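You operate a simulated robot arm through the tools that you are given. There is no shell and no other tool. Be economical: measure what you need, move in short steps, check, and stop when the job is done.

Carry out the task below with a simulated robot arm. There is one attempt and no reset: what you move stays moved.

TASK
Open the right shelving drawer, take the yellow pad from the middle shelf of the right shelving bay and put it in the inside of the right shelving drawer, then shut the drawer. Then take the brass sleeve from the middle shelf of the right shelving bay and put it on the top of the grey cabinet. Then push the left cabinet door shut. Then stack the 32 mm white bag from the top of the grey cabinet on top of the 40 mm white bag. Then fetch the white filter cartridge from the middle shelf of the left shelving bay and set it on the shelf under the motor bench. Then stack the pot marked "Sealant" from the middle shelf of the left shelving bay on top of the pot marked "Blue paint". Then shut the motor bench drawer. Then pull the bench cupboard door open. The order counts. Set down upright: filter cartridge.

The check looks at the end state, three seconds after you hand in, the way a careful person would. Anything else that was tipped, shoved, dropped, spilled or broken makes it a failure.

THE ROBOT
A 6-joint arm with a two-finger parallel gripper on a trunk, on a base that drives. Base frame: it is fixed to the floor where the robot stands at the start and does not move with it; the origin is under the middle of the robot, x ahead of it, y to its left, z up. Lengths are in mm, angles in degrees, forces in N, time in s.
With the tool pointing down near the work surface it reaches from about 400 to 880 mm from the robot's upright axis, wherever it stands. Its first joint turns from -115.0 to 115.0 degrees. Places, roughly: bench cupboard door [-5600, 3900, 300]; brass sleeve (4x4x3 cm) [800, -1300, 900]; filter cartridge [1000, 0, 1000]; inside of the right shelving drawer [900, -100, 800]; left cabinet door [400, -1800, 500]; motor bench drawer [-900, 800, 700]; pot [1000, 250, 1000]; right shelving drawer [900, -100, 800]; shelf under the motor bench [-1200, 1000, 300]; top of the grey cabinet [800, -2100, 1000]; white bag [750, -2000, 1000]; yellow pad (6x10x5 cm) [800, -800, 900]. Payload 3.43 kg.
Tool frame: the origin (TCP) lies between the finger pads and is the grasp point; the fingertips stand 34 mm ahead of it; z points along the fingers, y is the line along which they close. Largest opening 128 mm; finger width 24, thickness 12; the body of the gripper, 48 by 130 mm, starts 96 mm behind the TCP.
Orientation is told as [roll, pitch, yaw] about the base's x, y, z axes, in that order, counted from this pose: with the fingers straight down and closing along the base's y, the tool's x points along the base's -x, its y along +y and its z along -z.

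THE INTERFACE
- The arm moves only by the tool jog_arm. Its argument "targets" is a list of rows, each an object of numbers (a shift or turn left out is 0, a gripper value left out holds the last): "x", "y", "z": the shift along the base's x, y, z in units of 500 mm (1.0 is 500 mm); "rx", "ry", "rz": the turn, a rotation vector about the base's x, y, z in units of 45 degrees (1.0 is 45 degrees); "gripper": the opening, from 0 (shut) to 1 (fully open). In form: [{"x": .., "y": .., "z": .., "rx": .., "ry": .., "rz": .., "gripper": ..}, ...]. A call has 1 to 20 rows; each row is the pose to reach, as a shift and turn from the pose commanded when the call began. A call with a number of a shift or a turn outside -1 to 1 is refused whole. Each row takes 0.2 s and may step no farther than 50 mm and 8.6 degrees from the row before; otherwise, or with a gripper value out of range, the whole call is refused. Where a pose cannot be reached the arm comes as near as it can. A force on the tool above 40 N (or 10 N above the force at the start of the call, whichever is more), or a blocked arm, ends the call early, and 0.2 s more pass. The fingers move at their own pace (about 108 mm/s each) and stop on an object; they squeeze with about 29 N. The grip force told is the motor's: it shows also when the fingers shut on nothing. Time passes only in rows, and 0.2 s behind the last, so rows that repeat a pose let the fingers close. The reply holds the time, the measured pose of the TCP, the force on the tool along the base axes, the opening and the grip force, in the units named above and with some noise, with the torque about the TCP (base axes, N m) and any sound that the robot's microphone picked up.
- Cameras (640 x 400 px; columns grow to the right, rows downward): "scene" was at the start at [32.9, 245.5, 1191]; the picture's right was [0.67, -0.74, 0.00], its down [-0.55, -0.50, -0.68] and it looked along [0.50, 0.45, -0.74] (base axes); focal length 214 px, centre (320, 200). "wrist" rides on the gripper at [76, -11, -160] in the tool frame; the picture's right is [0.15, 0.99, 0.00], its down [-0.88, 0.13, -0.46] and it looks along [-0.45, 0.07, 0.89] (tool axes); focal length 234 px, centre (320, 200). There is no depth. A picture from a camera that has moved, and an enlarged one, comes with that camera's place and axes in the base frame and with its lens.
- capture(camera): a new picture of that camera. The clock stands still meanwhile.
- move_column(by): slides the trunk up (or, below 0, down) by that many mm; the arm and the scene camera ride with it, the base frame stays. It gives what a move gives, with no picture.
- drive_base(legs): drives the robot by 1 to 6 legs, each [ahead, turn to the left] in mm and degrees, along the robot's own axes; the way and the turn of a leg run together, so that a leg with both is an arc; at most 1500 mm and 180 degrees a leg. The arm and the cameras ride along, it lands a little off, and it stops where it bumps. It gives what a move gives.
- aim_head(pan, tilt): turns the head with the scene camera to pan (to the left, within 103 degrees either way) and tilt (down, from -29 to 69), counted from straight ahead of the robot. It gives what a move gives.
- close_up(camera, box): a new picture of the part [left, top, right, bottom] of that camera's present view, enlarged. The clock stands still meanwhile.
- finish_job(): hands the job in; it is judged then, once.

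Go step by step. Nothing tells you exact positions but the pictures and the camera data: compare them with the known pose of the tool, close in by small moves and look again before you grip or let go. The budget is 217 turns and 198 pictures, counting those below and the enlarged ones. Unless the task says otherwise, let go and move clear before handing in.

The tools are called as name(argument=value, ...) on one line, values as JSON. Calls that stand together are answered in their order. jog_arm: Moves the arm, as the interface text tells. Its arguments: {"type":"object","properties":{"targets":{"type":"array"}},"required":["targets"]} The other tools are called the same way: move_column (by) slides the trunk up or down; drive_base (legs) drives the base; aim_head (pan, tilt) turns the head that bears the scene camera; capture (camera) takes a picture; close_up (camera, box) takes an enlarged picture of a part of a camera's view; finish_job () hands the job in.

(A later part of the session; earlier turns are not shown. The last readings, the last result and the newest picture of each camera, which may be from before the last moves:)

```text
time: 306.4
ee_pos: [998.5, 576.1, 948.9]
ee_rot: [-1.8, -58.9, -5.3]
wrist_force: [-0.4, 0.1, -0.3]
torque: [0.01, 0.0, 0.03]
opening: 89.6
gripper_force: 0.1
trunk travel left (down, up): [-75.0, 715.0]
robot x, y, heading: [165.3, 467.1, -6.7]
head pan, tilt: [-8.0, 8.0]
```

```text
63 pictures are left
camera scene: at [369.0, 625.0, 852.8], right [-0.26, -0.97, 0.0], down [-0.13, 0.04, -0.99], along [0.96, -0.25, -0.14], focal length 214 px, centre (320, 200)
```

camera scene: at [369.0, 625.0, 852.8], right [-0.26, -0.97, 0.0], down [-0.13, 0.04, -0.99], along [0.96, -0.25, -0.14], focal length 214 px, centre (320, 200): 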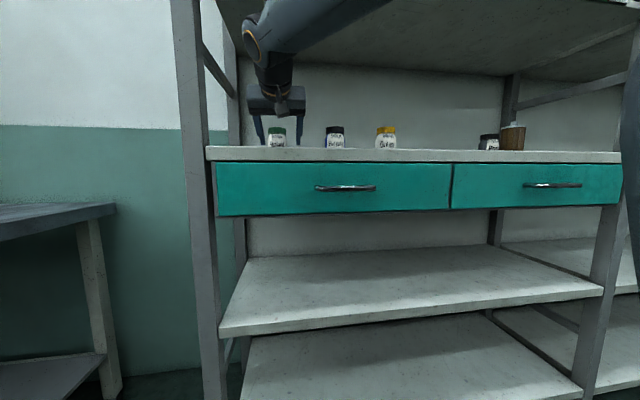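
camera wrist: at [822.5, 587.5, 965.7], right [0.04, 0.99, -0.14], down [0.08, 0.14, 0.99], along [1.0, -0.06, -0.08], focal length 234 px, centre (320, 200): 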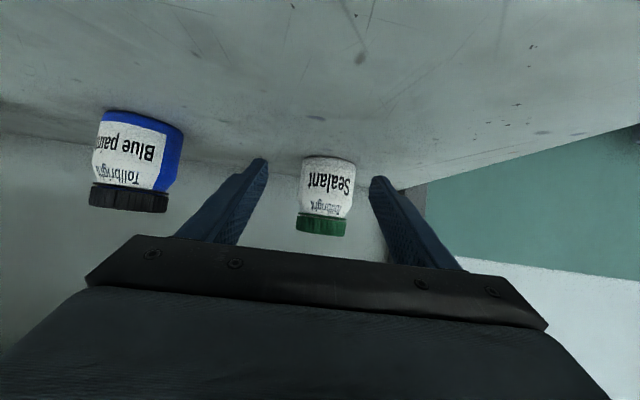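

The forearm is flatter now. I slide in around the Sealant pot.

jog_arm(targets=[{"x": 0.05, "z": -0.004}, {"x": 0.1, "y": -0.003, "z": -0.008}, {"x": 0.15, "y": -0.004, "z": -0.008}, {"x": 0.18, "y": -0.005, "z": -0.008}])

capture(camera="wrist")

close_up(camera="scene", box=[220, 60, 380, 160])

```text
time: 307.4
ee_pos: [1087.4, 573.6, 943.7]
ee_rot: [-1.8, -58.8, -5.4]
wrist_force: [-1.0, 0.5, 0.8]
torque: [0.02, 0.03, 0.01]
opening: 89.4
gripper_force: 0.0
trunk travel left (down, up): [-75.0, 715.0]
robot x, y, heading: [170.0, 468.4, -6.9]
head pan, tilt: [-8.0, 8.0]
```

```text
62 pictures are left
camera wrist: at [912.7, 584.2, 962.7], right [0.04, 0.99, -0.14], down [0.08, 0.14, 0.99], along [1.0, -0.06, -0.08], focal length 234 px, centre (320, 200)
```

wrist: 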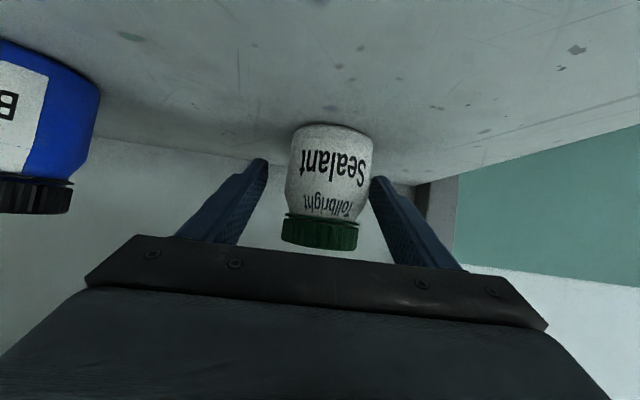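

```text
4.00 times, centred on (300, 110) of scene
camera zoom: at [368.9, 625.0, 852.8], right [-0.26, -0.97, 0.0], down [-0.13, 0.04, -0.99], along [0.96, -0.25, -0.14], focal length 858 px, centre (400, 560)
```

zoom: 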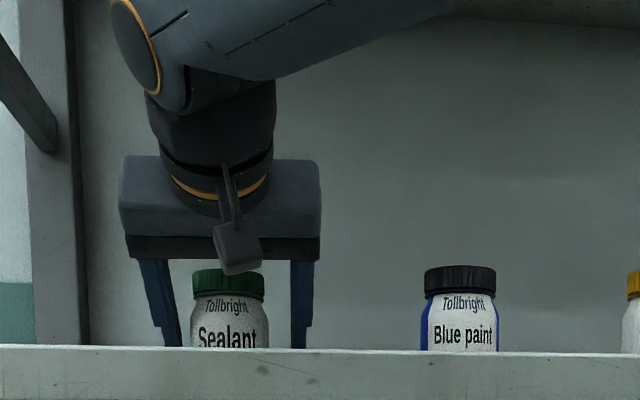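

Well aligned. I go 7 mm deeper and close on the pot.

jog_arm(targets=[{"x": 0.014}, {"x": 0.014, "gripper": 0.0}, {"x": 0.014, "gripper": 0.0}, {"x": 0.014, "gripper": 0.0}])

jog_arm(targets=[{"z": 0.01}, {"z": 0.024}, {"z": 0.044}, {"z": 0.07}])

capture(camera="wrist")

close_up(camera="scene", box=[220, 60, 380, 160])

```text
time: 308.4
ee_pos: [1094.6, 573.8, 943.9]
ee_rot: [-1.8, -58.7, -5.4]
wrist_force: [0.1, 0.0, -0.3]
torque: [0.06, -0.03, -0.02]
opening: 61.5
gripper_force: 29.0
trunk travel left (down, up): [-75.0, 715.0]
robot x, y, heading: [171.0, 470.4, -7.2]
head pan, tilt: [-8.0, 8.0]
```

```text
time: 309.4
ee_pos: [1094.3, 574.1, 979.7]
ee_rot: [-1.7, -58.7, -5.5]
wrist_force: [0.0, -0.3, -0.7]
torque: [-0.02, -0.05, 0.01]
opening: 61.7
gripper_force: 29.2
trunk travel left (down, up): [-75.0, 715.0]
robot x, y, heading: [167.4, 466.3, -7.0]
head pan, tilt: [-8.0, 8.0]
```

```text
60 pictures are left
camera wrist: at [919.7, 584.0, 996.9], right [0.04, 0.99, -0.14], down [0.09, 0.14, 0.99], along [1.0, -0.06, -0.08], focal length 234 px, centre (320, 200)
```

wrist: 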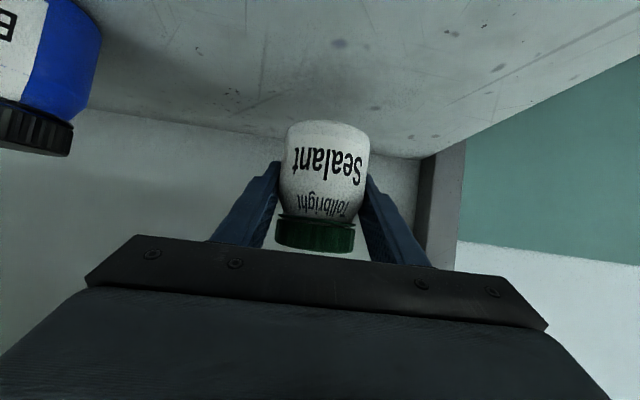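

```text
4.00 times, centred on (300, 110) of scene
camera zoom: at [369.0, 625.0, 852.7], right [-0.26, -0.97, 0.0], down [-0.13, 0.04, -0.99], along [0.96, -0.25, -0.14], focal length 858 px, centre (400, 560)
```

zoom: 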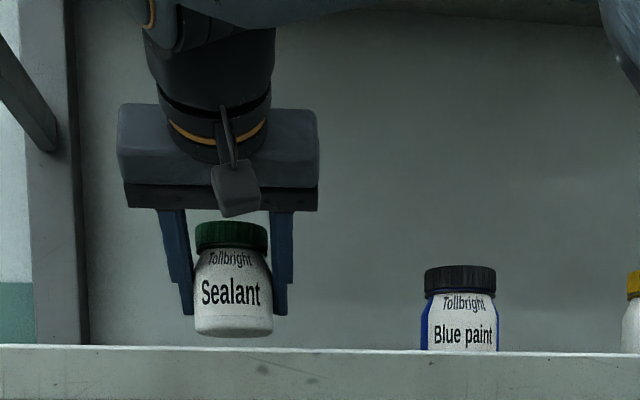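

The Sealant pot is lifted. I raise it above the pot tops, and move back in front of the Blue paint pot for a measurement.

jog_arm(targets=[{"z": 0.04}, {"z": 0.08}, {"z": 0.12}, {"z": 0.165}, {"x": -0.04, "y": -0.05, "z": 0.165}, {"x": -0.08, "y": -0.1, "z": 0.165}, {"x": -0.12, "y": -0.16, "z": 0.165}, {"x": -0.16, "y": -0.22, "z": 0.165}, {"x": -0.2, "y": -0.28, "z": 0.165}, {"x": -0.24, "y": -0.33, "z": 0.165}, {"x": -0.26, "y": -0.35, "z": 0.165}])

capture(camera="wrist")

close_up(camera="scene", box=[240, 40, 400, 160])

```text
time: 311.8
ee_pos: [966.0, 396.9, 1062.1]
ee_rot: [-1.8, -58.7, -5.4]
wrist_force: [0.1, -0.4, -1.5]
torque: [-0.01, -0.06, -0.02]
opening: 61.3
gripper_force: 29.3
trunk travel left (down, up): [-75.0, 715.0]
robot x, y, heading: [168.9, 466.1, -7.2]
head pan, tilt: [-8.0, 8.0]
```

```text
58 pictures are left
camera wrist: at [789.7, 408.1, 1080.6], right [0.04, 0.99, -0.14], down [0.08, 0.14, 0.99], along [1.0, -0.05, -0.08], focal length 234 px, centre (320, 200)
```

wrist: 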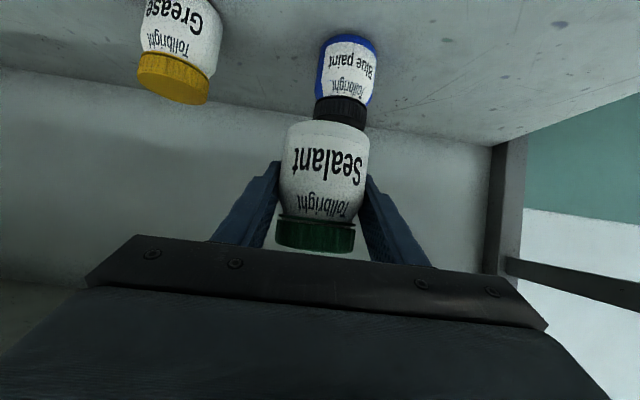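

```text
3.33 times, centred on (320, 100) of scene
camera zoom: at [369.0, 625.0, 852.7], right [-0.26, -0.97, 0.0], down [-0.13, 0.04, -0.99], along [0.96, -0.25, -0.14], focal length 715 px, centre (320, 533)
```

zoom: 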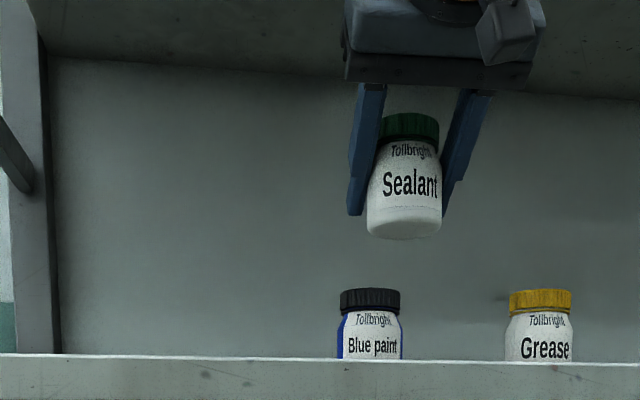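

Blue paint's axis is ≈(1036,401); the held pot's axis coincides with the TCP. I move over it and compare in both views.

jog_arm(targets=[{"x": 0.04, "y": 0.002}, {"x": 0.08, "y": 0.005}, {"x": 0.12, "y": 0.008}, {"x": 0.14, "y": 0.009}])

capture(camera="wrist")

close_up(camera="scene", box=[260, 50, 400, 160])

```text
time: 312.8
ee_pos: [1036.5, 402.7, 1061.5]
ee_rot: [-1.7, -58.7, -5.3]
wrist_force: [0.6, 1.1, -1.6]
torque: [0.01, -0.03, -0.02]
opening: 61.1
gripper_force: 29.1
trunk travel left (down, up): [-75.0, 715.0]
robot x, y, heading: [170.3, 463.4, -7.0]
head pan, tilt: [-8.0, 8.0]
```

```text
56 pictures are left
camera wrist: at [861.1, 413.2, 1080.0], right [0.04, 0.99, -0.14], down [0.08, 0.14, 0.99], along [1.0, -0.06, -0.08], focal length 234 px, centre (320, 200)
```

wrist: 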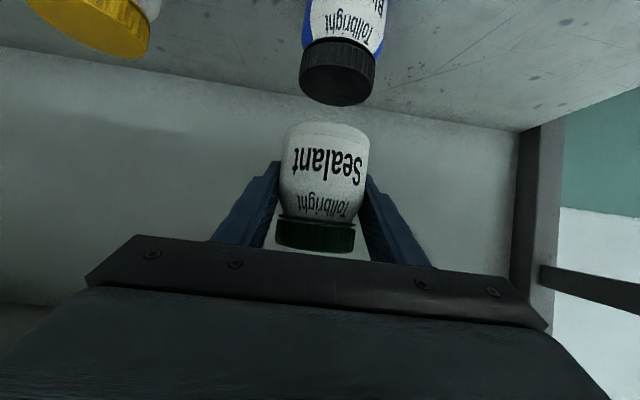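

```text
3.64 times, centred on (330, 105) of scene
camera zoom: at [368.9, 625.0, 852.8], right [-0.26, -0.97, 0.0], down [-0.13, 0.04, -0.99], along [0.96, -0.25, -0.14], focal length 780 px, centre (284, 546)
```

zoom: 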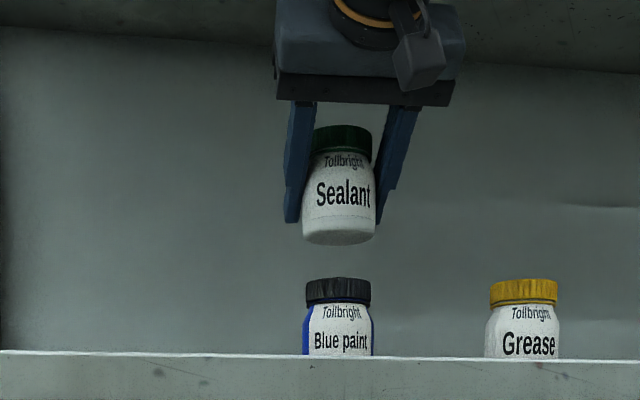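

Y is aligned within ~2 mm; the pot leans ~2°, which I correct, with small x/y tweaks, and lower near the lid.

jog_arm(targets=[{"x": -0.008, "y": 0.004, "z": -0.02, "rx": -0.045}, {"x": -0.008, "y": 0.004, "z": -0.036, "rx": -0.045}, {"x": -0.008, "y": 0.004, "z": -0.052, "rx": -0.045}])

capture(camera="wrist")

close_up(camera="scene", box=[290, 70, 380, 150])

```text
time: 313.6
ee_pos: [1031.7, 404.9, 1035.7]
ee_rot: [-5.8, -58.8, -2.0]
wrist_force: [-0.3, -0.4, -1.1]
torque: [0.01, -0.04, -0.03]
opening: 61.3
gripper_force: 28.9
trunk travel left (down, up): [-75.0, 715.0]
robot x, y, heading: [172.8, 467.1, -6.7]
head pan, tilt: [-8.0, 8.0]
```

```text
54 pictures are left
camera wrist: at [856.8, 415.6, 1053.5], right [0.04, 0.98, -0.18], down [0.08, 0.17, 0.98], along [1.0, -0.06, -0.08], focal length 234 px, centre (320, 200)
```

wrist: 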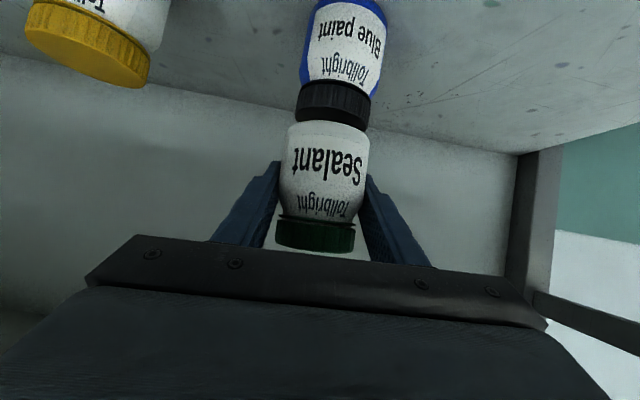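

```text
5.00 times, centred on (335, 110) of scene
camera zoom: at [369.0, 625.0, 852.7], right [-0.26, -0.97, 0.0], down [-0.13, 0.04, -0.99], along [0.96, -0.25, -0.14], focal length 1072 px, centre (245, 650)
```

zoom: 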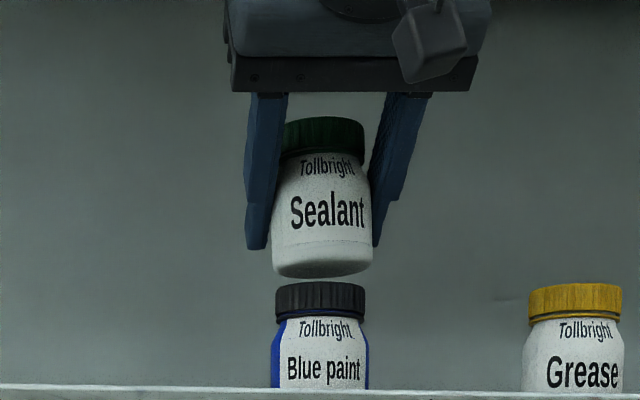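

Vertical and aligned within ~2 mm. I nudge (+3,+1.5) and descend to contact.

jog_arm(targets=[{"x": 0.006, "y": 0.003, "z": -0.008}])

jog_arm(targets=[{"z": -0.004}, {"z": -0.008}])

jog_arm(targets=[{"z": -0.003}, {"z": -0.006}])

close_up(camera="scene", box=[290, 70, 380, 150])

```text
time: 314.0
ee_pos: [1034.2, 406.4, 1032.0]
ee_rot: [-5.7, -58.9, -2.0]
wrist_force: [0.2, 0.4, -1.0]
torque: [0.01, 0.01, -0.02]
opening: 61.3
gripper_force: 28.8
trunk travel left (down, up): [-75.0, 715.0]
robot x, y, heading: [170.5, 463.5, -6.8]
head pan, tilt: [-8.0, 8.0]
```

```text
time: 314.6
ee_pos: [1035.9, 407.0, 1027.3]
ee_rot: [-5.8, -58.8, -2.0]
wrist_force: [-0.4, 0.1, -2.1]
torque: [0.0, -0.02, 0.01]
opening: 61.0
gripper_force: 29.1
trunk travel left (down, up): [-75.0, 715.0]
robot x, y, heading: [170.5, 464.4, -6.5]
head pan, tilt: [-8.0, 8.0]
```

```text
time: 315.2
ee_pos: [1033.2, 406.1, 1027.4]
ee_rot: [-5.7, -59.1, -2.0]
wrist_force: [3.2, 2.1, 11.9]
torque: [0.4, -0.1, -0.05]
opening: 61.1
gripper_force: 29.1
trunk travel left (down, up): [-75.0, 715.0]
robot x, y, heading: [172.5, 465.0, -6.7]
head pan, tilt: [-8.0, 8.0]
```

```text
5.00 times, centred on (335, 110) of scene
camera zoom: at [368.7, 625.1, 852.9], right [-0.26, -0.97, 0.0], down [-0.13, 0.04, -0.99], along [0.96, -0.25, -0.14], focal length 1072 px, centre (245, 650)
```

zoom: 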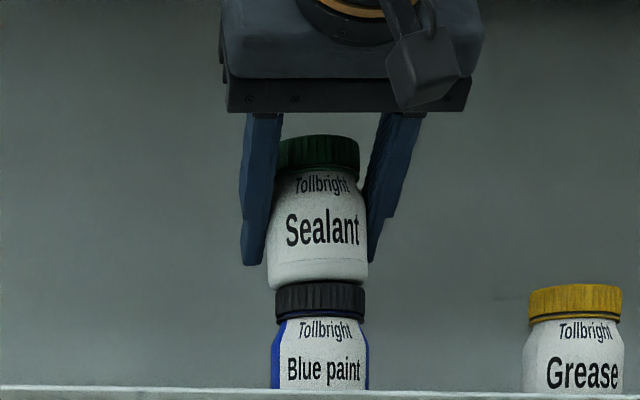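

Contact made, centred. I ease 1.5 mm, open gently and check.

jog_arm(targets=[{"z": 0.004}, {"z": 0.004, "gripper": 0.52}, {"z": 0.004, "gripper": 0.58}, {"z": 0.004, "gripper": 0.66}, {"z": 0.004, "gripper": 0.74}, {"z": 0.004, "gripper": 0.74}])

close_up(camera="scene", box=[290, 70, 380, 150])

capture(camera="wrist")

```text
time: 316.6
ee_pos: [1034.0, 406.4, 1026.0]
ee_rot: [-5.7, -58.9, -2.0]
wrist_force: [-0.5, 0.1, 0.9]
torque: [-0.03, 0.02, -0.03]
opening: 95.1
gripper_force: 0.0
trunk travel left (down, up): [-75.0, 715.0]
robot x, y, heading: [173.9, 469.1, -7.1]
head pan, tilt: [-8.0, 8.0]
```

```text
5.00 times, centred on (335, 110) of scene
camera zoom: at [368.9, 625.0, 852.8], right [-0.26, -0.97, 0.0], down [-0.13, 0.04, -0.99], along [0.96, -0.25, -0.14], focal length 1072 px, centre (245, 650)
```

zoom: 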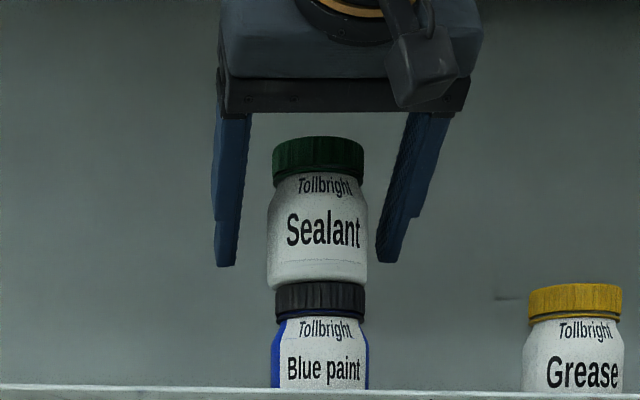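

```text
50 pictures are left
camera wrist: at [859.6, 418.1, 1044.0], right [0.04, 0.98, -0.18], down [0.08, 0.17, 0.98], along [1.0, -0.06, -0.08], focal length 234 px, centre (320, 200)
```

wrist: 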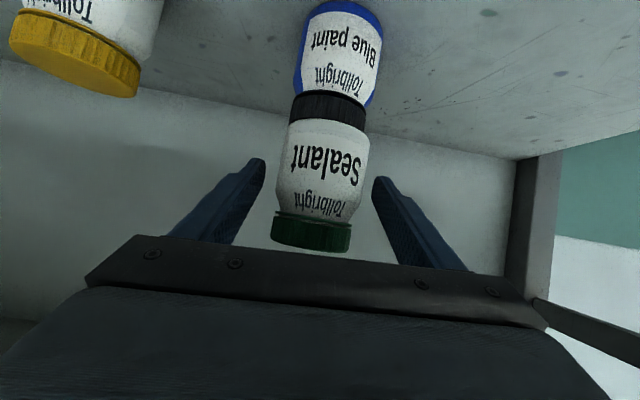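

The Sealant pot stands on Blue paint. I retract straight back, then drive to face the motor bench drawer.

jog_arm(targets=[{"x": -0.03}, {"x": -0.07}, {"x": -0.12}, {"x": -0.18}, {"x": -0.25}, {"x": -0.33, "gripper": 0.0}, {"x": -0.4}])

capture(camera="wrist")

drive_base(legs=[[-200, 0], [0, 97], [330, 0], [0, 90]])

aim_head(pan=10, tilt=15)

capture(camera="scene")

```text
time: 318.2
ee_pos: [863.5, 407.3, 1040.2]
ee_rot: [-5.7, -58.7, -2.1]
wrist_force: [0.3, -0.3, 0.1]
torque: [0.02, -0.02, 0.0]
opening: 0.0
gripper_force: 28.8
out of reach, approached as far as the arm can: row 7
trunk travel left (down, up): [-75.0, 715.0]
robot x, y, heading: [168.3, 468.4, -6.9]
head pan, tilt: [-8.0, 8.0]
```

```text
49 pictures are left
camera wrist: at [687.7, 418.0, 1059.5], right [0.04, 0.98, -0.18], down [0.09, 0.17, 0.98], along [1.0, -0.06, -0.08], focal length 234 px, centre (320, 200)
```

wrist: 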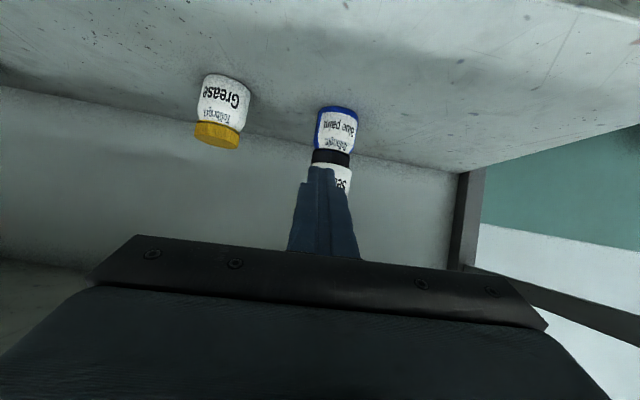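

```text
time: 329.5
ee_pos: [-721.3, 797.6, 1041.6]
ee_rot: [-5.7, -58.7, -175.1]
wrist_force: [-0.1, -0.3, -0.5]
torque: [0.01, 0.0, -0.05]
opening: 0.0
gripper_force: 29.0
trunk travel left (down, up): [-75.0, 715.0]
robot x, y, heading: [-28.0, 822.5, -180.3]
head pan, tilt: [-8.0, 8.0]
```

```text
time: 330.3
ee_pos: [-721.7, 795.9, 1040.4]
ee_rot: [-5.7, -58.7, -175.1]
wrist_force: [-0.3, 1.0, -0.2]
torque: [0.05, -0.03, -0.02]
opening: 0.1
gripper_force: 29.3
trunk travel left (down, up): [-75.0, 715.0]
robot x, y, heading: [-26.6, 822.4, -179.9]
head pan, tilt: [10.0, 15.0]
```

```text
48 pictures are left
camera scene: at [-204.3, 607.6, 841.4], right [-0.18, 0.98, 0.0], down [0.25, 0.05, -0.97], along [-0.95, -0.17, -0.26], focal length 214 px, centre (320, 200)
```

scene: 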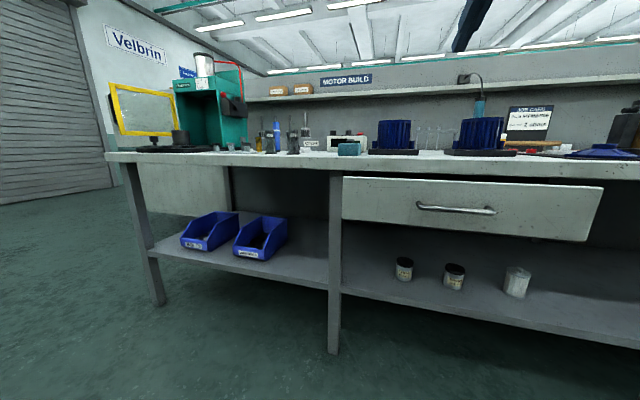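

The drawer panel spans z≈620–752; its handle is at (-700,815,705). I back off and bring the closed fingertips in front of the panel beside the handle (y≈900, z≈700).

drive_base(legs=[[-150, 0]])

jog_arm(targets=[{"y": 0.03, "z": -0.08}, {"y": 0.06, "z": -0.16}, {"y": 0.09, "z": -0.24}, {"y": 0.12, "z": -0.32}, {"y": 0.15, "z": -0.4}, {"y": 0.18, "z": -0.48}, {"y": 0.2, "z": -0.56}, {"y": 0.21, "z": -0.64}, {"y": 0.21, "z": -0.65, "x": -0.06}])

capture(camera="wrist")

capture(camera="scene")

```text
time: 331.7
ee_pos: [-573.7, 797.4, 1041.3]
ee_rot: [-5.7, -58.6, -175.1]
wrist_force: [-0.2, -0.5, -0.3]
torque: [0.02, -0.02, 0.01]
opening: 0.0
gripper_force: 28.6
trunk travel left (down, up): [-75.0, 715.0]
robot x, y, heading: [120.0, 817.0, -180.0]
head pan, tilt: [10.0, 15.0]
```

```text
time: 333.7
ee_pos: [-602.8, 902.2, 716.1]
ee_rot: [-5.7, -58.7, -175.0]
wrist_force: [-0.8, 0.8, 0.4]
torque: [0.01, -0.02, 0.02]
opening: 0.0
gripper_force: 28.7
out of reach, approached as far as the arm can: row 1, 2, 3, 4, 5, 6, 7, 8
trunk travel left (down, up): [-75.0, 715.0]
robot x, y, heading: [117.2, 820.5, -179.8]
head pan, tilt: [10.0, 15.0]
```

```text
47 pictures are left
camera wrist: at [-426.1, 913.7, 734.1], right [0.08, -0.98, -0.18], down [-0.07, -0.18, 0.98], along [-0.99, -0.06, -0.08], focal length 234 px, centre (320, 200)
```

wrist: 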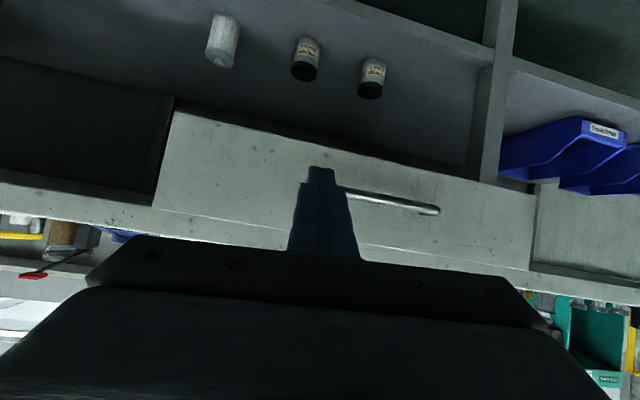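

```text
46 pictures are left
camera scene: at [-56.1, 607.9, 841.4], right [-0.18, 0.98, 0.0], down [0.25, 0.05, -0.97], along [-0.95, -0.17, -0.26], focal length 214 px, centre (320, 200)
```

scene: 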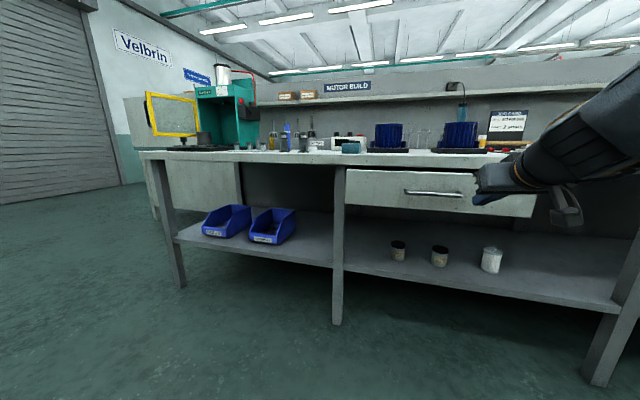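

The handle's end is at y≈875, close to my tip; I shift to y≈935 and push in -x until it stops.

jog_arm(targets=[{"y": 0.066}, {"y": 0.066, "x": -0.05}, {"y": 0.066, "x": -0.1}, {"y": 0.066, "x": -0.14}, {"y": 0.066, "x": -0.18}, {"y": 0.066, "x": -0.22}, {"y": 0.066, "x": -0.25}, {"y": 0.066, "x": -0.28}, {"y": 0.066, "x": -0.31}, {"y": 0.066, "x": -0.34}])

capture(camera="scene")

```text
time: 335.9
ee_pos: [-772.5, 934.8, 715.3]
ee_rot: [-5.7, -58.7, -175.2]
wrist_force: [-0.8, 0.3, 0.7]
torque: [0.02, 0.01, 0.03]
opening: 0.0
gripper_force: 29.3
trunk travel left (down, up): [-75.0, 715.0]
robot x, y, heading: [120.3, 821.7, -179.8]
head pan, tilt: [10.0, 15.0]
```

```text
45 pictures are left
camera scene: at [-56.1, 607.9, 841.4], right [-0.18, 0.98, 0.0], down [0.25, 0.05, -0.97], along [-0.95, -0.17, -0.26], focal length 214 px, centre (320, 200)
```

scene: 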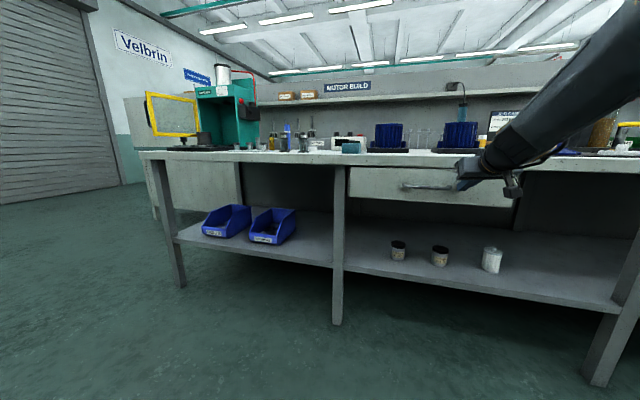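

The drawer is moving in; I keep pushing until it resists.

jog_arm(targets=[{"x": -0.02}, {"x": -0.04}, {"x": -0.06}, {"x": -0.08}, {"x": -0.1}, {"x": -0.12}, {"x": -0.14}])

capture(camera="scene")

capture(camera="wrist")

```text
time: 336.6
ee_pos: [-791.5, 935.9, 716.6]
ee_rot: [-5.5, -58.5, -175.2]
wrist_force: [19.6, -1.9, 6.1]
torque: [0.06, 0.05, -0.15]
opening: 0.0
gripper_force: 29.2
trunk travel left (down, up): [-75.0, 715.0]
robot x, y, heading: [121.7, 823.2, -179.8]
head pan, tilt: [10.0, 15.0]
stopped in row 3: the force on the tool passed its limit at 64 N (the readings are from after the stop); the commanded pose is now the measured one
```

```text
44 pictures are left
camera scene: at [-55.1, 608.0, 841.6], right [-0.17, 0.98, 0.0], down [0.25, 0.05, -0.97], along [-0.95, -0.17, -0.26], focal length 214 px, centre (320, 200)
```

scene: 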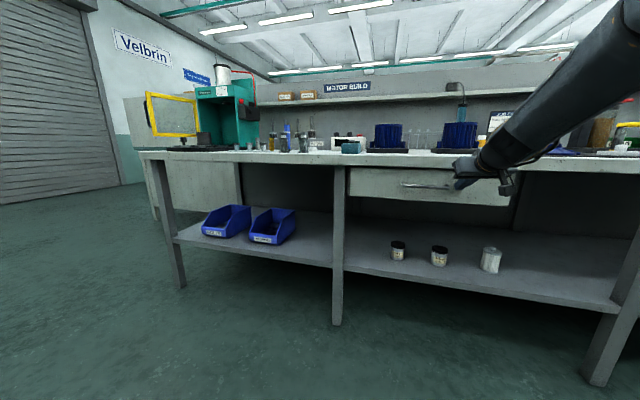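

```text
43 pictures are left
camera wrist: at [-614.8, 947.1, 735.3], right [0.08, -0.98, -0.17], down [-0.07, -0.18, 0.98], along [-0.99, -0.07, -0.08], focal length 234 px, centre (320, 200)
```

wrist: 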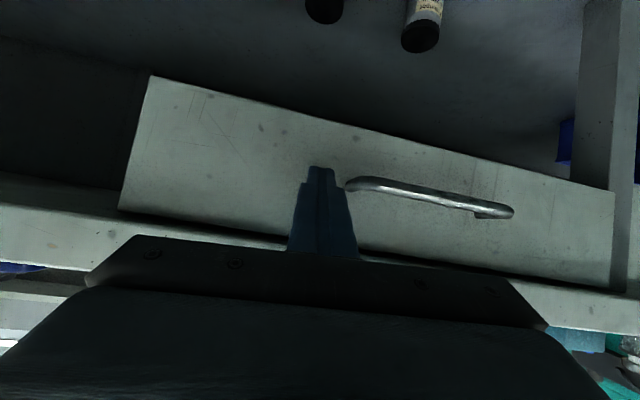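

It stopped firmly at 64 N. I push once more to confirm it is fully home.

jog_arm(targets=[{"x": -0.01}, {"x": -0.02}, {"x": -0.03}, {"x": -0.04}])

close_up(camera="scene", box=[310, 130, 550, 230])

```text
time: 336.9
ee_pos: [-791.4, 937.2, 715.5]
ee_rot: [-5.5, -58.5, -175.1]
wrist_force: [19.1, -1.8, 6.5]
torque: [0.06, 0.07, -0.17]
opening: 0.1
gripper_force: 28.6
trunk travel left (down, up): [-75.0, 715.0]
robot x, y, heading: [120.0, 820.7, -180.1]
head pan, tilt: [10.0, 15.0]
stopped in row 1: the force on the tool passed its limit at 52 N (the readings are from after the stop); the commanded pose is now the measured one
```

```text
2.67 times, centred on (430, 180) of scene
camera zoom: at [-54.8, 608.1, 841.5], right [-0.17, 0.98, 0.0], down [0.25, 0.05, -0.97], along [-0.95, -0.17, -0.26], focal length 572 px, centre (27, 253)
```

zoom: 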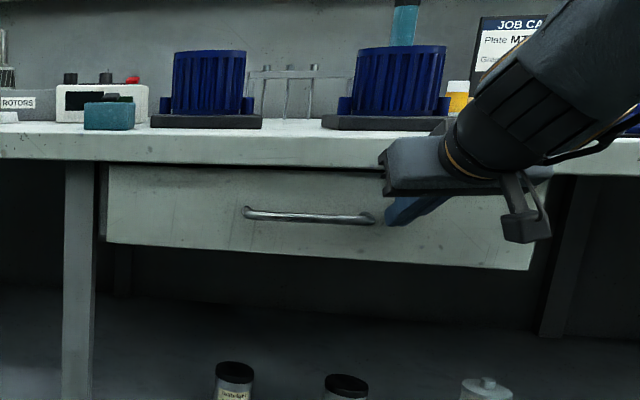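

The motor bench drawer is shut. I retract and drive out of the aisle to the south, then look west for a way to the bench cupboard.

jog_arm(targets=[{"x": 0.06}, {"x": 0.14}, {"x": 0.22}, {"x": 0.3}, {"x": 0.36}])

drive_base(legs=[[0, 90], [1000, 0], [900, 0], [0, -90]])

move_column(by=300)

aim_head(pan=-15, tilt=15)

capture(camera="scene")

```text
time: 338.1
ee_pos: [-611.3, 934.6, 714.2]
ee_rot: [-5.4, -58.4, -175.2]
wrist_force: [-0.5, 0.2, -0.3]
torque: [0.0, -0.01, -0.02]
opening: 0.1
gripper_force: 29.3
trunk travel left (down, up): [-75.0, 715.0]
robot x, y, heading: [120.2, 819.3, -179.9]
head pan, tilt: [10.0, 15.0]
```

```text
time: 355.1
ee_pos: [-673.2, -937.5, 714.4]
ee_rot: [-5.5, -58.4, -176.7]
wrist_force: [-0.5, 0.5, -0.2]
torque: [0.02, 0.02, 0.01]
opening: 0.2
gripper_force: 29.2
trunk travel left (down, up): [-75.0, 715.0]
robot x, y, heading: [55.0, -1071.1, 178.5]
head pan, tilt: [10.0, 15.0]
```

```text
time: 358.1
ee_pos: [-673.6, -936.8, 1013.8]
ee_rot: [-5.4, -58.4, -176.9]
wrist_force: [0.4, 0.7, -0.2]
torque: [-0.04, -0.02, -0.01]
opening: 0.4
gripper_force: 29.4
trunk travel left (down, up): [-375.0, 415.0]
robot x, y, heading: [56.0, -1066.3, 178.6]
head pan, tilt: [10.0, 15.0]
```

```text
time: 359.0
ee_pos: [-672.7, -936.6, 1013.7]
ee_rot: [-5.5, -58.3, -176.9]
wrist_force: [-0.6, -1.1, 0.0]
torque: [0.02, 0.0, 0.0]
opening: 0.1
gripper_force: 28.9
trunk travel left (down, up): [-375.0, 415.0]
robot x, y, heading: [57.0, -1069.8, 178.6]
head pan, tilt: [-15.0, 15.0]
```

```text
41 pictures are left
camera scene: at [-40.1, -1241.3, 1141.4], right [0.28, 0.96, 0.0], down [0.25, -0.07, -0.97], along [-0.93, 0.27, -0.26], focal length 214 px, centre (320, 200)
```

scene: 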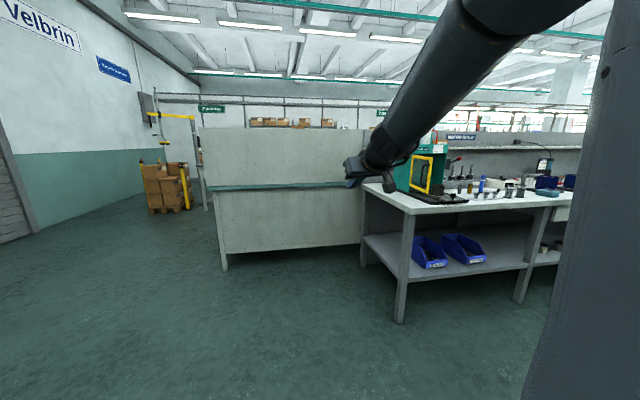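

A passage leads west between the partition (ending near (-1960,-1600)) and the south wall. I drive through it and look north.

drive_base(legs=[[0, 31], [1200, 0], [1170, 0], [0, -30]])

aim_head(pan=-45, tilt=10)

capture(camera="scene")

capture(camera="wrist")

```text
time: 373.8
ee_pos: [-2754.4, -2157.7, 1014.8]
ee_rot: [-5.4, -58.2, -175.2]
wrist_force: [0.6, 0.1, -0.3]
torque: [0.01, 0.02, 0.02]
opening: 0.0
gripper_force: 29.3
trunk travel left (down, up): [-375.0, 415.0]
robot x, y, heading: [-2020.4, -2269.4, 179.9]
head pan, tilt: [-15.0, 15.0]
```

```text
time: 374.7
ee_pos: [-2754.0, -2157.2, 1014.5]
ee_rot: [-5.5, -58.3, -175.1]
wrist_force: [0.3, 0.3, -0.1]
torque: [-0.03, -0.01, 0.02]
opening: 0.0
gripper_force: 29.5
trunk travel left (down, up): [-375.0, 415.0]
robot x, y, heading: [-2028.2, -2267.7, 180.1]
head pan, tilt: [-45.0, 10.0]
```

```text
40 pictures are left
camera scene: at [-2089.3, -2402.6, 1149.5], right [0.71, 0.71, 0.0], down [0.12, -0.12, -0.98], along [-0.7, 0.7, -0.17], focal length 214 px, centre (320, 200)
```

scene: 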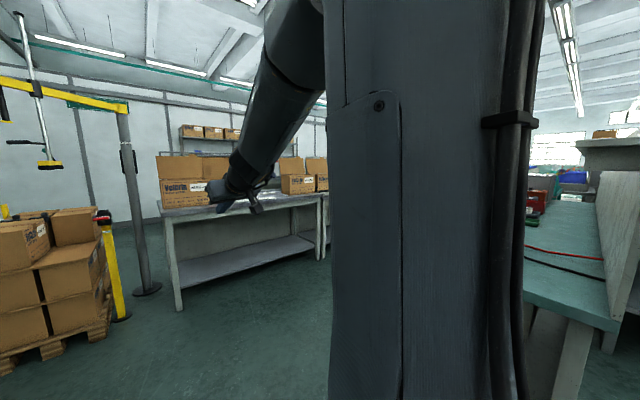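

```text
39 pictures are left
camera wrist: at [-2577.8, -2146.3, 1034.2], right [0.08, -0.98, -0.17], down [-0.07, -0.18, 0.98], along [-0.99, -0.06, -0.08], focal length 234 px, centre (320, 200)
```

wrist: 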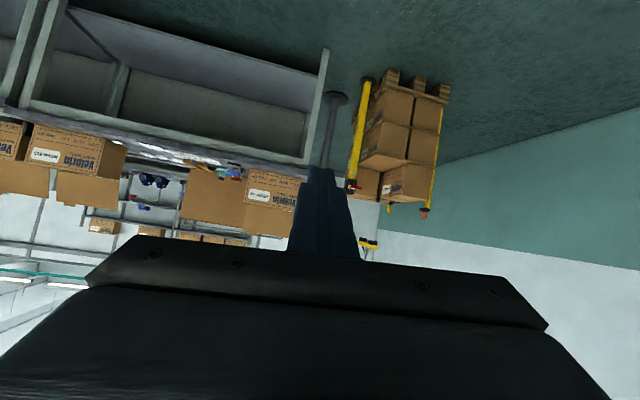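

An aisle runs north between packing tables (x≈-3950) and a bench (x≈-2080). I drive into its middle and head north.

drive_base(legs=[[980, 0], [0, -90], [800, 0]])

aim_head(pan=20, tilt=10)

capture(camera="scene")

```text
time: 387.6
ee_pos: [-2960.5, -739.8, 1014.8]
ee_rot: [-5.5, -58.2, 97.0]
wrist_force: [0.0, 0.4, -0.5]
torque: [-0.01, 0.0, 0.01]
opening: 0.1
gripper_force: 29.1
trunk travel left (down, up): [-375.0, 415.0]
robot x, y, heading: [-3045.8, -1471.6, 92.3]
head pan, tilt: [-45.0, 10.0]
```

```text
time: 388.9
ee_pos: [-2961.9, -741.0, 1014.4]
ee_rot: [-5.6, -58.4, 97.1]
wrist_force: [0.5, -0.3, -0.5]
torque: [0.0, 0.02, 0.02]
opening: 0.1
gripper_force: 28.6
trunk travel left (down, up): [-375.0, 415.0]
robot x, y, heading: [-3047.1, -1474.9, 92.7]
head pan, tilt: [20.0, 10.0]
```

```text
38 pictures are left
camera scene: at [-3275.8, -1398.8, 1149.5], right [0.93, 0.38, 0.0], down [0.07, -0.16, -0.98], along [-0.37, 0.91, -0.17], focal length 214 px, centre (320, 200)
```

scene: 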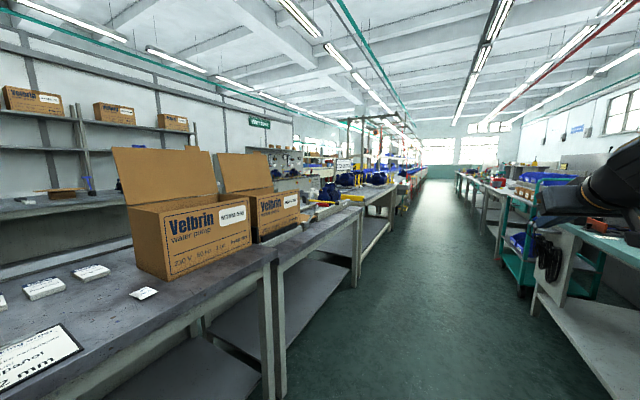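

The aisle continues far north; the cupboard lies beyond the left row. I drive north and look left for a gap.

drive_base(legs=[[0, -2.5], [1300, 0], [1300, 0]])

aim_head(pan=45, tilt=5)

capture(camera="scene")

```text
time: 402.1
ee_pos: [-2900.5, 1865.1, 1014.6]
ee_rot: [-5.5, -58.3, 94.0]
wrist_force: [0.0, 0.5, 0.9]
torque: [-0.02, -0.02, 0.04]
opening: 0.0
gripper_force: 29.3
trunk travel left (down, up): [-375.0, 415.0]
robot x, y, heading: [-3024.8, 1135.3, 89.4]
head pan, tilt: [20.0, 10.0]
```

```text
time: 402.9
ee_pos: [-2901.0, 1865.1, 1014.7]
ee_rot: [-5.4, -58.3, 94.0]
wrist_force: [0.1, 0.3, 0.5]
torque: [-0.03, 0.0, 0.01]
opening: 0.2
gripper_force: 28.7
trunk travel left (down, up): [-375.0, 415.0]
robot x, y, heading: [-3021.8, 1135.8, 89.0]
head pan, tilt: [45.0, 5.0]
```

```text
37 pictures are left
camera scene: at [-3283.2, 1203.2, 1157.6], right [0.72, 0.7, 0.0], down [0.06, -0.06, -1.0], along [-0.69, 0.72, -0.09], focal length 214 px, centre (320, 200)
```

scene: 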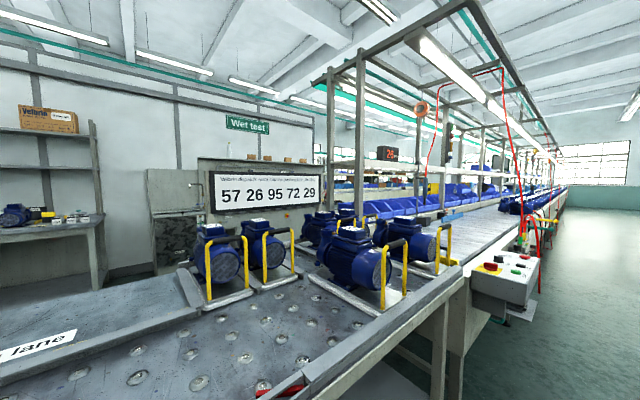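

The assembly line blocks the way west; the "Wet test" area lies behind. I raise the camera to see over the line.

move_column(by=400)

aim_head(pan=60, tilt=20)

capture(camera="scene")

aim_head(pan=103, tilt=15)

capture(camera="scene")

```text
time: 406.8
ee_pos: [-2900.6, 1865.7, 1414.0]
ee_rot: [-5.4, -58.4, 94.0]
wrist_force: [0.5, 0.4, 0.8]
torque: [-0.02, 0.02, 0.0]
opening: 0.0
gripper_force: 29.0
trunk travel left (down, up): [-775.0, 15.0]
robot x, y, heading: [-3028.0, 1136.9, 88.9]
head pan, tilt: [45.0, 5.0]
```

```text
time: 407.5
ee_pos: [-2900.9, 1866.9, 1414.0]
ee_rot: [-5.5, -58.3, 94.0]
wrist_force: [-0.2, 0.2, -0.7]
torque: [-0.01, -0.03, 0.03]
opening: 0.0
gripper_force: 29.0
trunk travel left (down, up): [-775.0, 15.0]
robot x, y, heading: [-3021.6, 1136.1, 89.1]
head pan, tilt: [60.0, 20.0]
```

```text
36 pictures are left
camera scene: at [-3300.8, 1073.7, 1533.3], right [0.51, 0.86, 0.0], down [0.29, -0.18, -0.94], along [-0.81, 0.48, -0.34], focal length 214 px, centre (320, 200)
```

scene: 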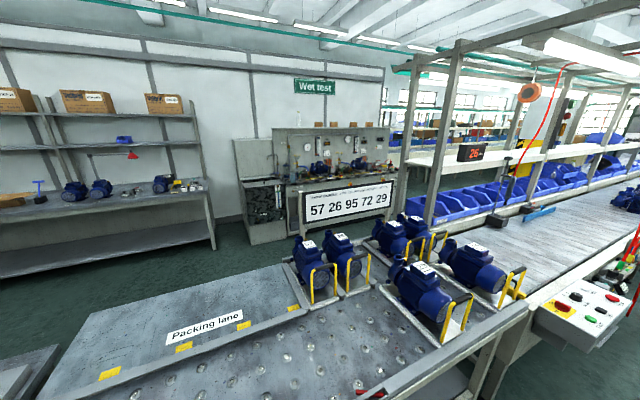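

```text
time: 408.6
ee_pos: [-2900.8, 1865.5, 1414.7]
ee_rot: [-5.5, -58.3, 94.1]
wrist_force: [-0.3, -0.3, 0.7]
torque: [0.01, -0.03, -0.01]
opening: 0.0
gripper_force: 29.1
trunk travel left (down, up): [-775.0, 15.0]
robot x, y, heading: [-3022.6, 1136.7, 89.2]
head pan, tilt: [103.0, 15.0]
```

```text
35 pictures are left
camera scene: at [-3312.2, 1006.3, 1541.4], right [-0.21, 0.98, 0.0], down [0.25, 0.05, -0.97], along [-0.94, -0.2, -0.26], focal length 214 px, centre (320, 200)
```

scene: 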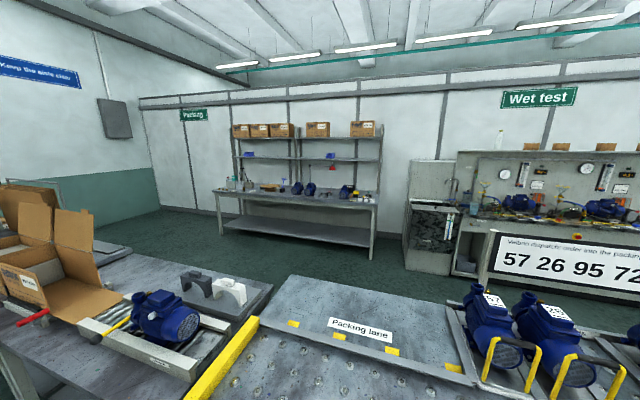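

The wet-test row lies on a west aisle (x≈-5200) reachable from the south, passing south of the pallet. I reverse straight back down this aisle to y≈-3700.

drive_base(legs=[[-1500, 0], [-1500, 0], [-1400, 0], [-440, 0]])

drive_base(legs=[[0, 90.5]])

aim_head(pan=0, tilt=20)

capture(camera="scene")

```text
time: 432.1
ee_pos: [-2984.6, -3008.4, 1415.8]
ee_rot: [-5.4, -58.3, 92.9]
wrist_force: [0.5, 0.6, -0.9]
torque: [0.03, 0.01, 0.01]
opening: 0.0
gripper_force: 29.2
trunk travel left (down, up): [-775.0, 15.0]
robot x, y, heading: [-3117.7, -3733.1, 88.2]
head pan, tilt: [103.0, 15.0]
```

```text
time: 433.2
ee_pos: [-3026.9, -3031.6, 1433.5]
ee_rot: [-5.7, -59.6, 96.6]
wrist_force: [0.5, 0.0, -0.1]
torque: [-0.02, 0.01, 0.01]
opening: 0.0
gripper_force: 28.8
trunk travel left (down, up): [-775.0, 15.0]
robot x, y, heading: [-3120.1, -3733.6, 90.8]
head pan, tilt: [103.0, 15.0]
stopped in leg 1: the robot was blocked; the commanded pose is now the measured one
```

```text
time: 435.0
ee_pos: [-3026.8, -3030.6, 1432.1]
ee_rot: [-5.7, -59.5, 96.6]
wrist_force: [0.2, 0.0, 0.9]
torque: [0.01, 0.01, 0.02]
opening: 0.1
gripper_force: 29.1
trunk travel left (down, up): [-775.0, 15.0]
robot x, y, heading: [-3120.8, -3731.7, 90.9]
head pan, tilt: [0.0, 20.0]
```

```text
34 pictures are left
camera scene: at [-3314.0, -3742.4, 1535.9], right [1.0, 0.02, 0.0], down [0.01, -0.35, -0.94], along [-0.02, 0.94, -0.35], focal length 214 px, centre (320, 200)
```

scene: 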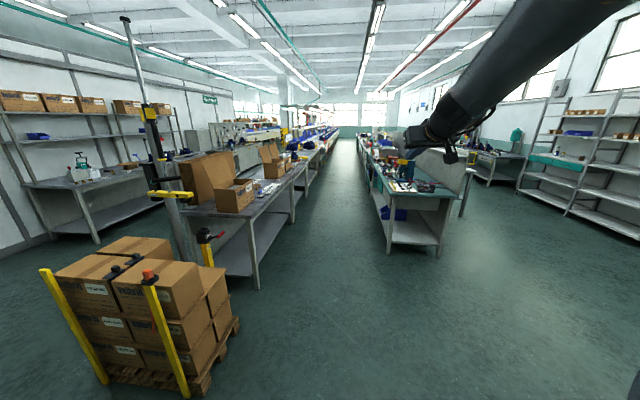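

Turning was blocked by something near. I check to the left/behind.

aim_head(pan=100, tilt=25)

capture(camera="scene")

```text
time: 436.7
ee_pos: [-3027.3, -3029.5, 1432.8]
ee_rot: [-5.6, -59.5, 96.6]
wrist_force: [0.0, -0.3, -0.8]
torque: [0.0, 0.0, 0.04]
opening: 0.1
gripper_force: 29.6
trunk travel left (down, up): [-775.0, 15.0]
robot x, y, heading: [-3119.1, -3737.7, 91.0]
head pan, tilt: [100.0, 25.0]
```

```text
33 pictures are left
camera scene: at [-3402.8, -3853.2, 1528.9], right [-0.19, 0.98, -0.01], down [0.41, 0.07, -0.91], along [-0.89, -0.18, -0.42], focal length 214 px, centre (320, 200)
```

scene: 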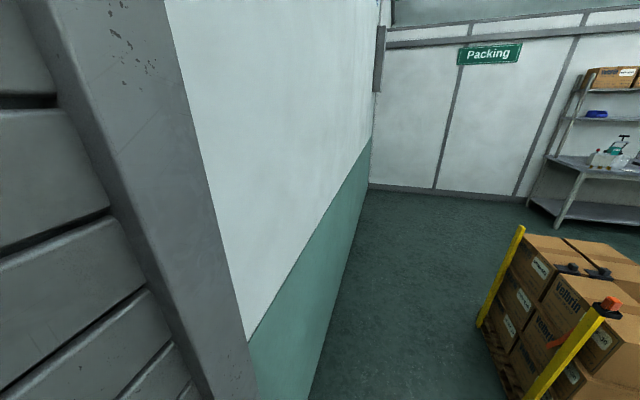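

The south wall is right beside me (y≈-3990). The gap between it and the pallet (y≈-2970) is ~1 m; I move to y≈-3480, turn west and pass through.

drive_base(legs=[[255, 0], [0, 89]])

aim_head(pan=-10, tilt=25)

capture(camera="scene")

```text
time: 442.4
ee_pos: [-3829.8, -3386.7, 1430.7]
ee_rot: [-5.7, -59.6, -173.6]
wrist_force: [-0.1, 0.0, -0.3]
torque: [0.0, -0.02, 0.02]
opening: 0.1
gripper_force: 28.9
trunk travel left (down, up): [-775.0, 15.0]
robot x, y, heading: [-3126.5, -3483.0, -178.8]
head pan, tilt: [100.0, 25.0]
```

```text
time: 444.3
ee_pos: [-3828.8, -3387.8, 1430.6]
ee_rot: [-5.8, -59.6, -173.6]
wrist_force: [0.4, -0.8, -0.1]
torque: [-0.01, 0.02, 0.01]
opening: 0.0
gripper_force: 29.4
trunk travel left (down, up): [-775.0, 15.0]
robot x, y, heading: [-3126.5, -3483.2, -179.3]
head pan, tilt: [-10.0, 25.0]
```

```text
32 pictures are left
camera scene: at [-3103.1, -3661.3, 1525.2], right [0.16, 0.99, 0.0], down [0.42, -0.07, -0.91], along [-0.9, 0.14, -0.42], focal length 214 px, centre (320, 200)
```

scene: 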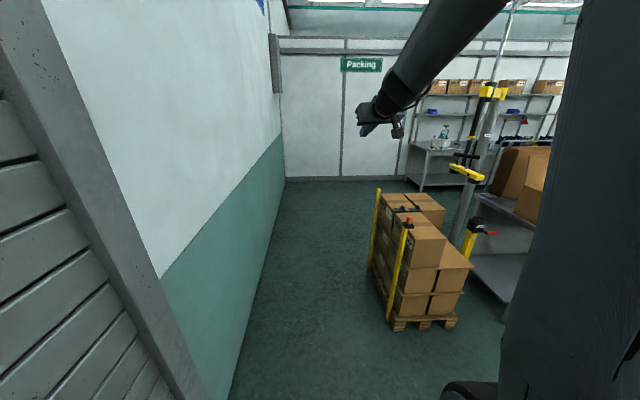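

The corridor is clear. I drive west to x≈-5180, turn north and continue.

drive_base(legs=[[1100, 0], [960, 0], [0, -91], [1400, 0], [1400, 0]])

aim_head(pan=5, tilt=15)

capture(camera="scene")

```text
time: 471.5
ee_pos: [-5025.9, -22.2, 1432.1]
ee_rot: [-5.7, -59.6, 94.3]
wrist_force: [-0.1, -0.1, 0.3]
torque: [0.03, -0.02, -0.01]
opening: 0.0
gripper_force: 28.6
trunk travel left (down, up): [-775.0, 15.0]
robot x, y, heading: [-5145.7, -723.1, 88.5]
head pan, tilt: [-10.0, 25.0]
```

```text
time: 472.2
ee_pos: [-5026.0, -23.4, 1430.4]
ee_rot: [-5.8, -59.6, 94.4]
wrist_force: [0.7, -0.2, 0.5]
torque: [0.0, -0.02, 0.0]
opening: 0.3
gripper_force: 29.1
trunk travel left (down, up): [-775.0, 15.0]
robot x, y, heading: [-5147.2, -719.6, 88.3]
head pan, tilt: [5.0, 15.0]
```

```text
31 pictures are left
camera scene: at [-5349.6, -737.1, 1541.4], right [1.0, 0.06, 0.0], down [0.02, -0.26, -0.97], along [-0.06, 0.96, -0.26], focal length 214 px, centre (320, 200)
```

scene: 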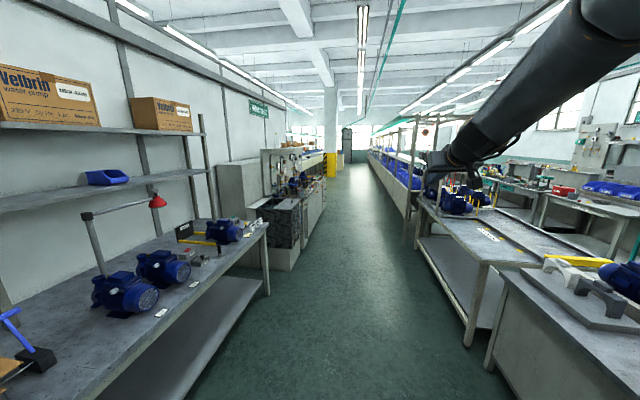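

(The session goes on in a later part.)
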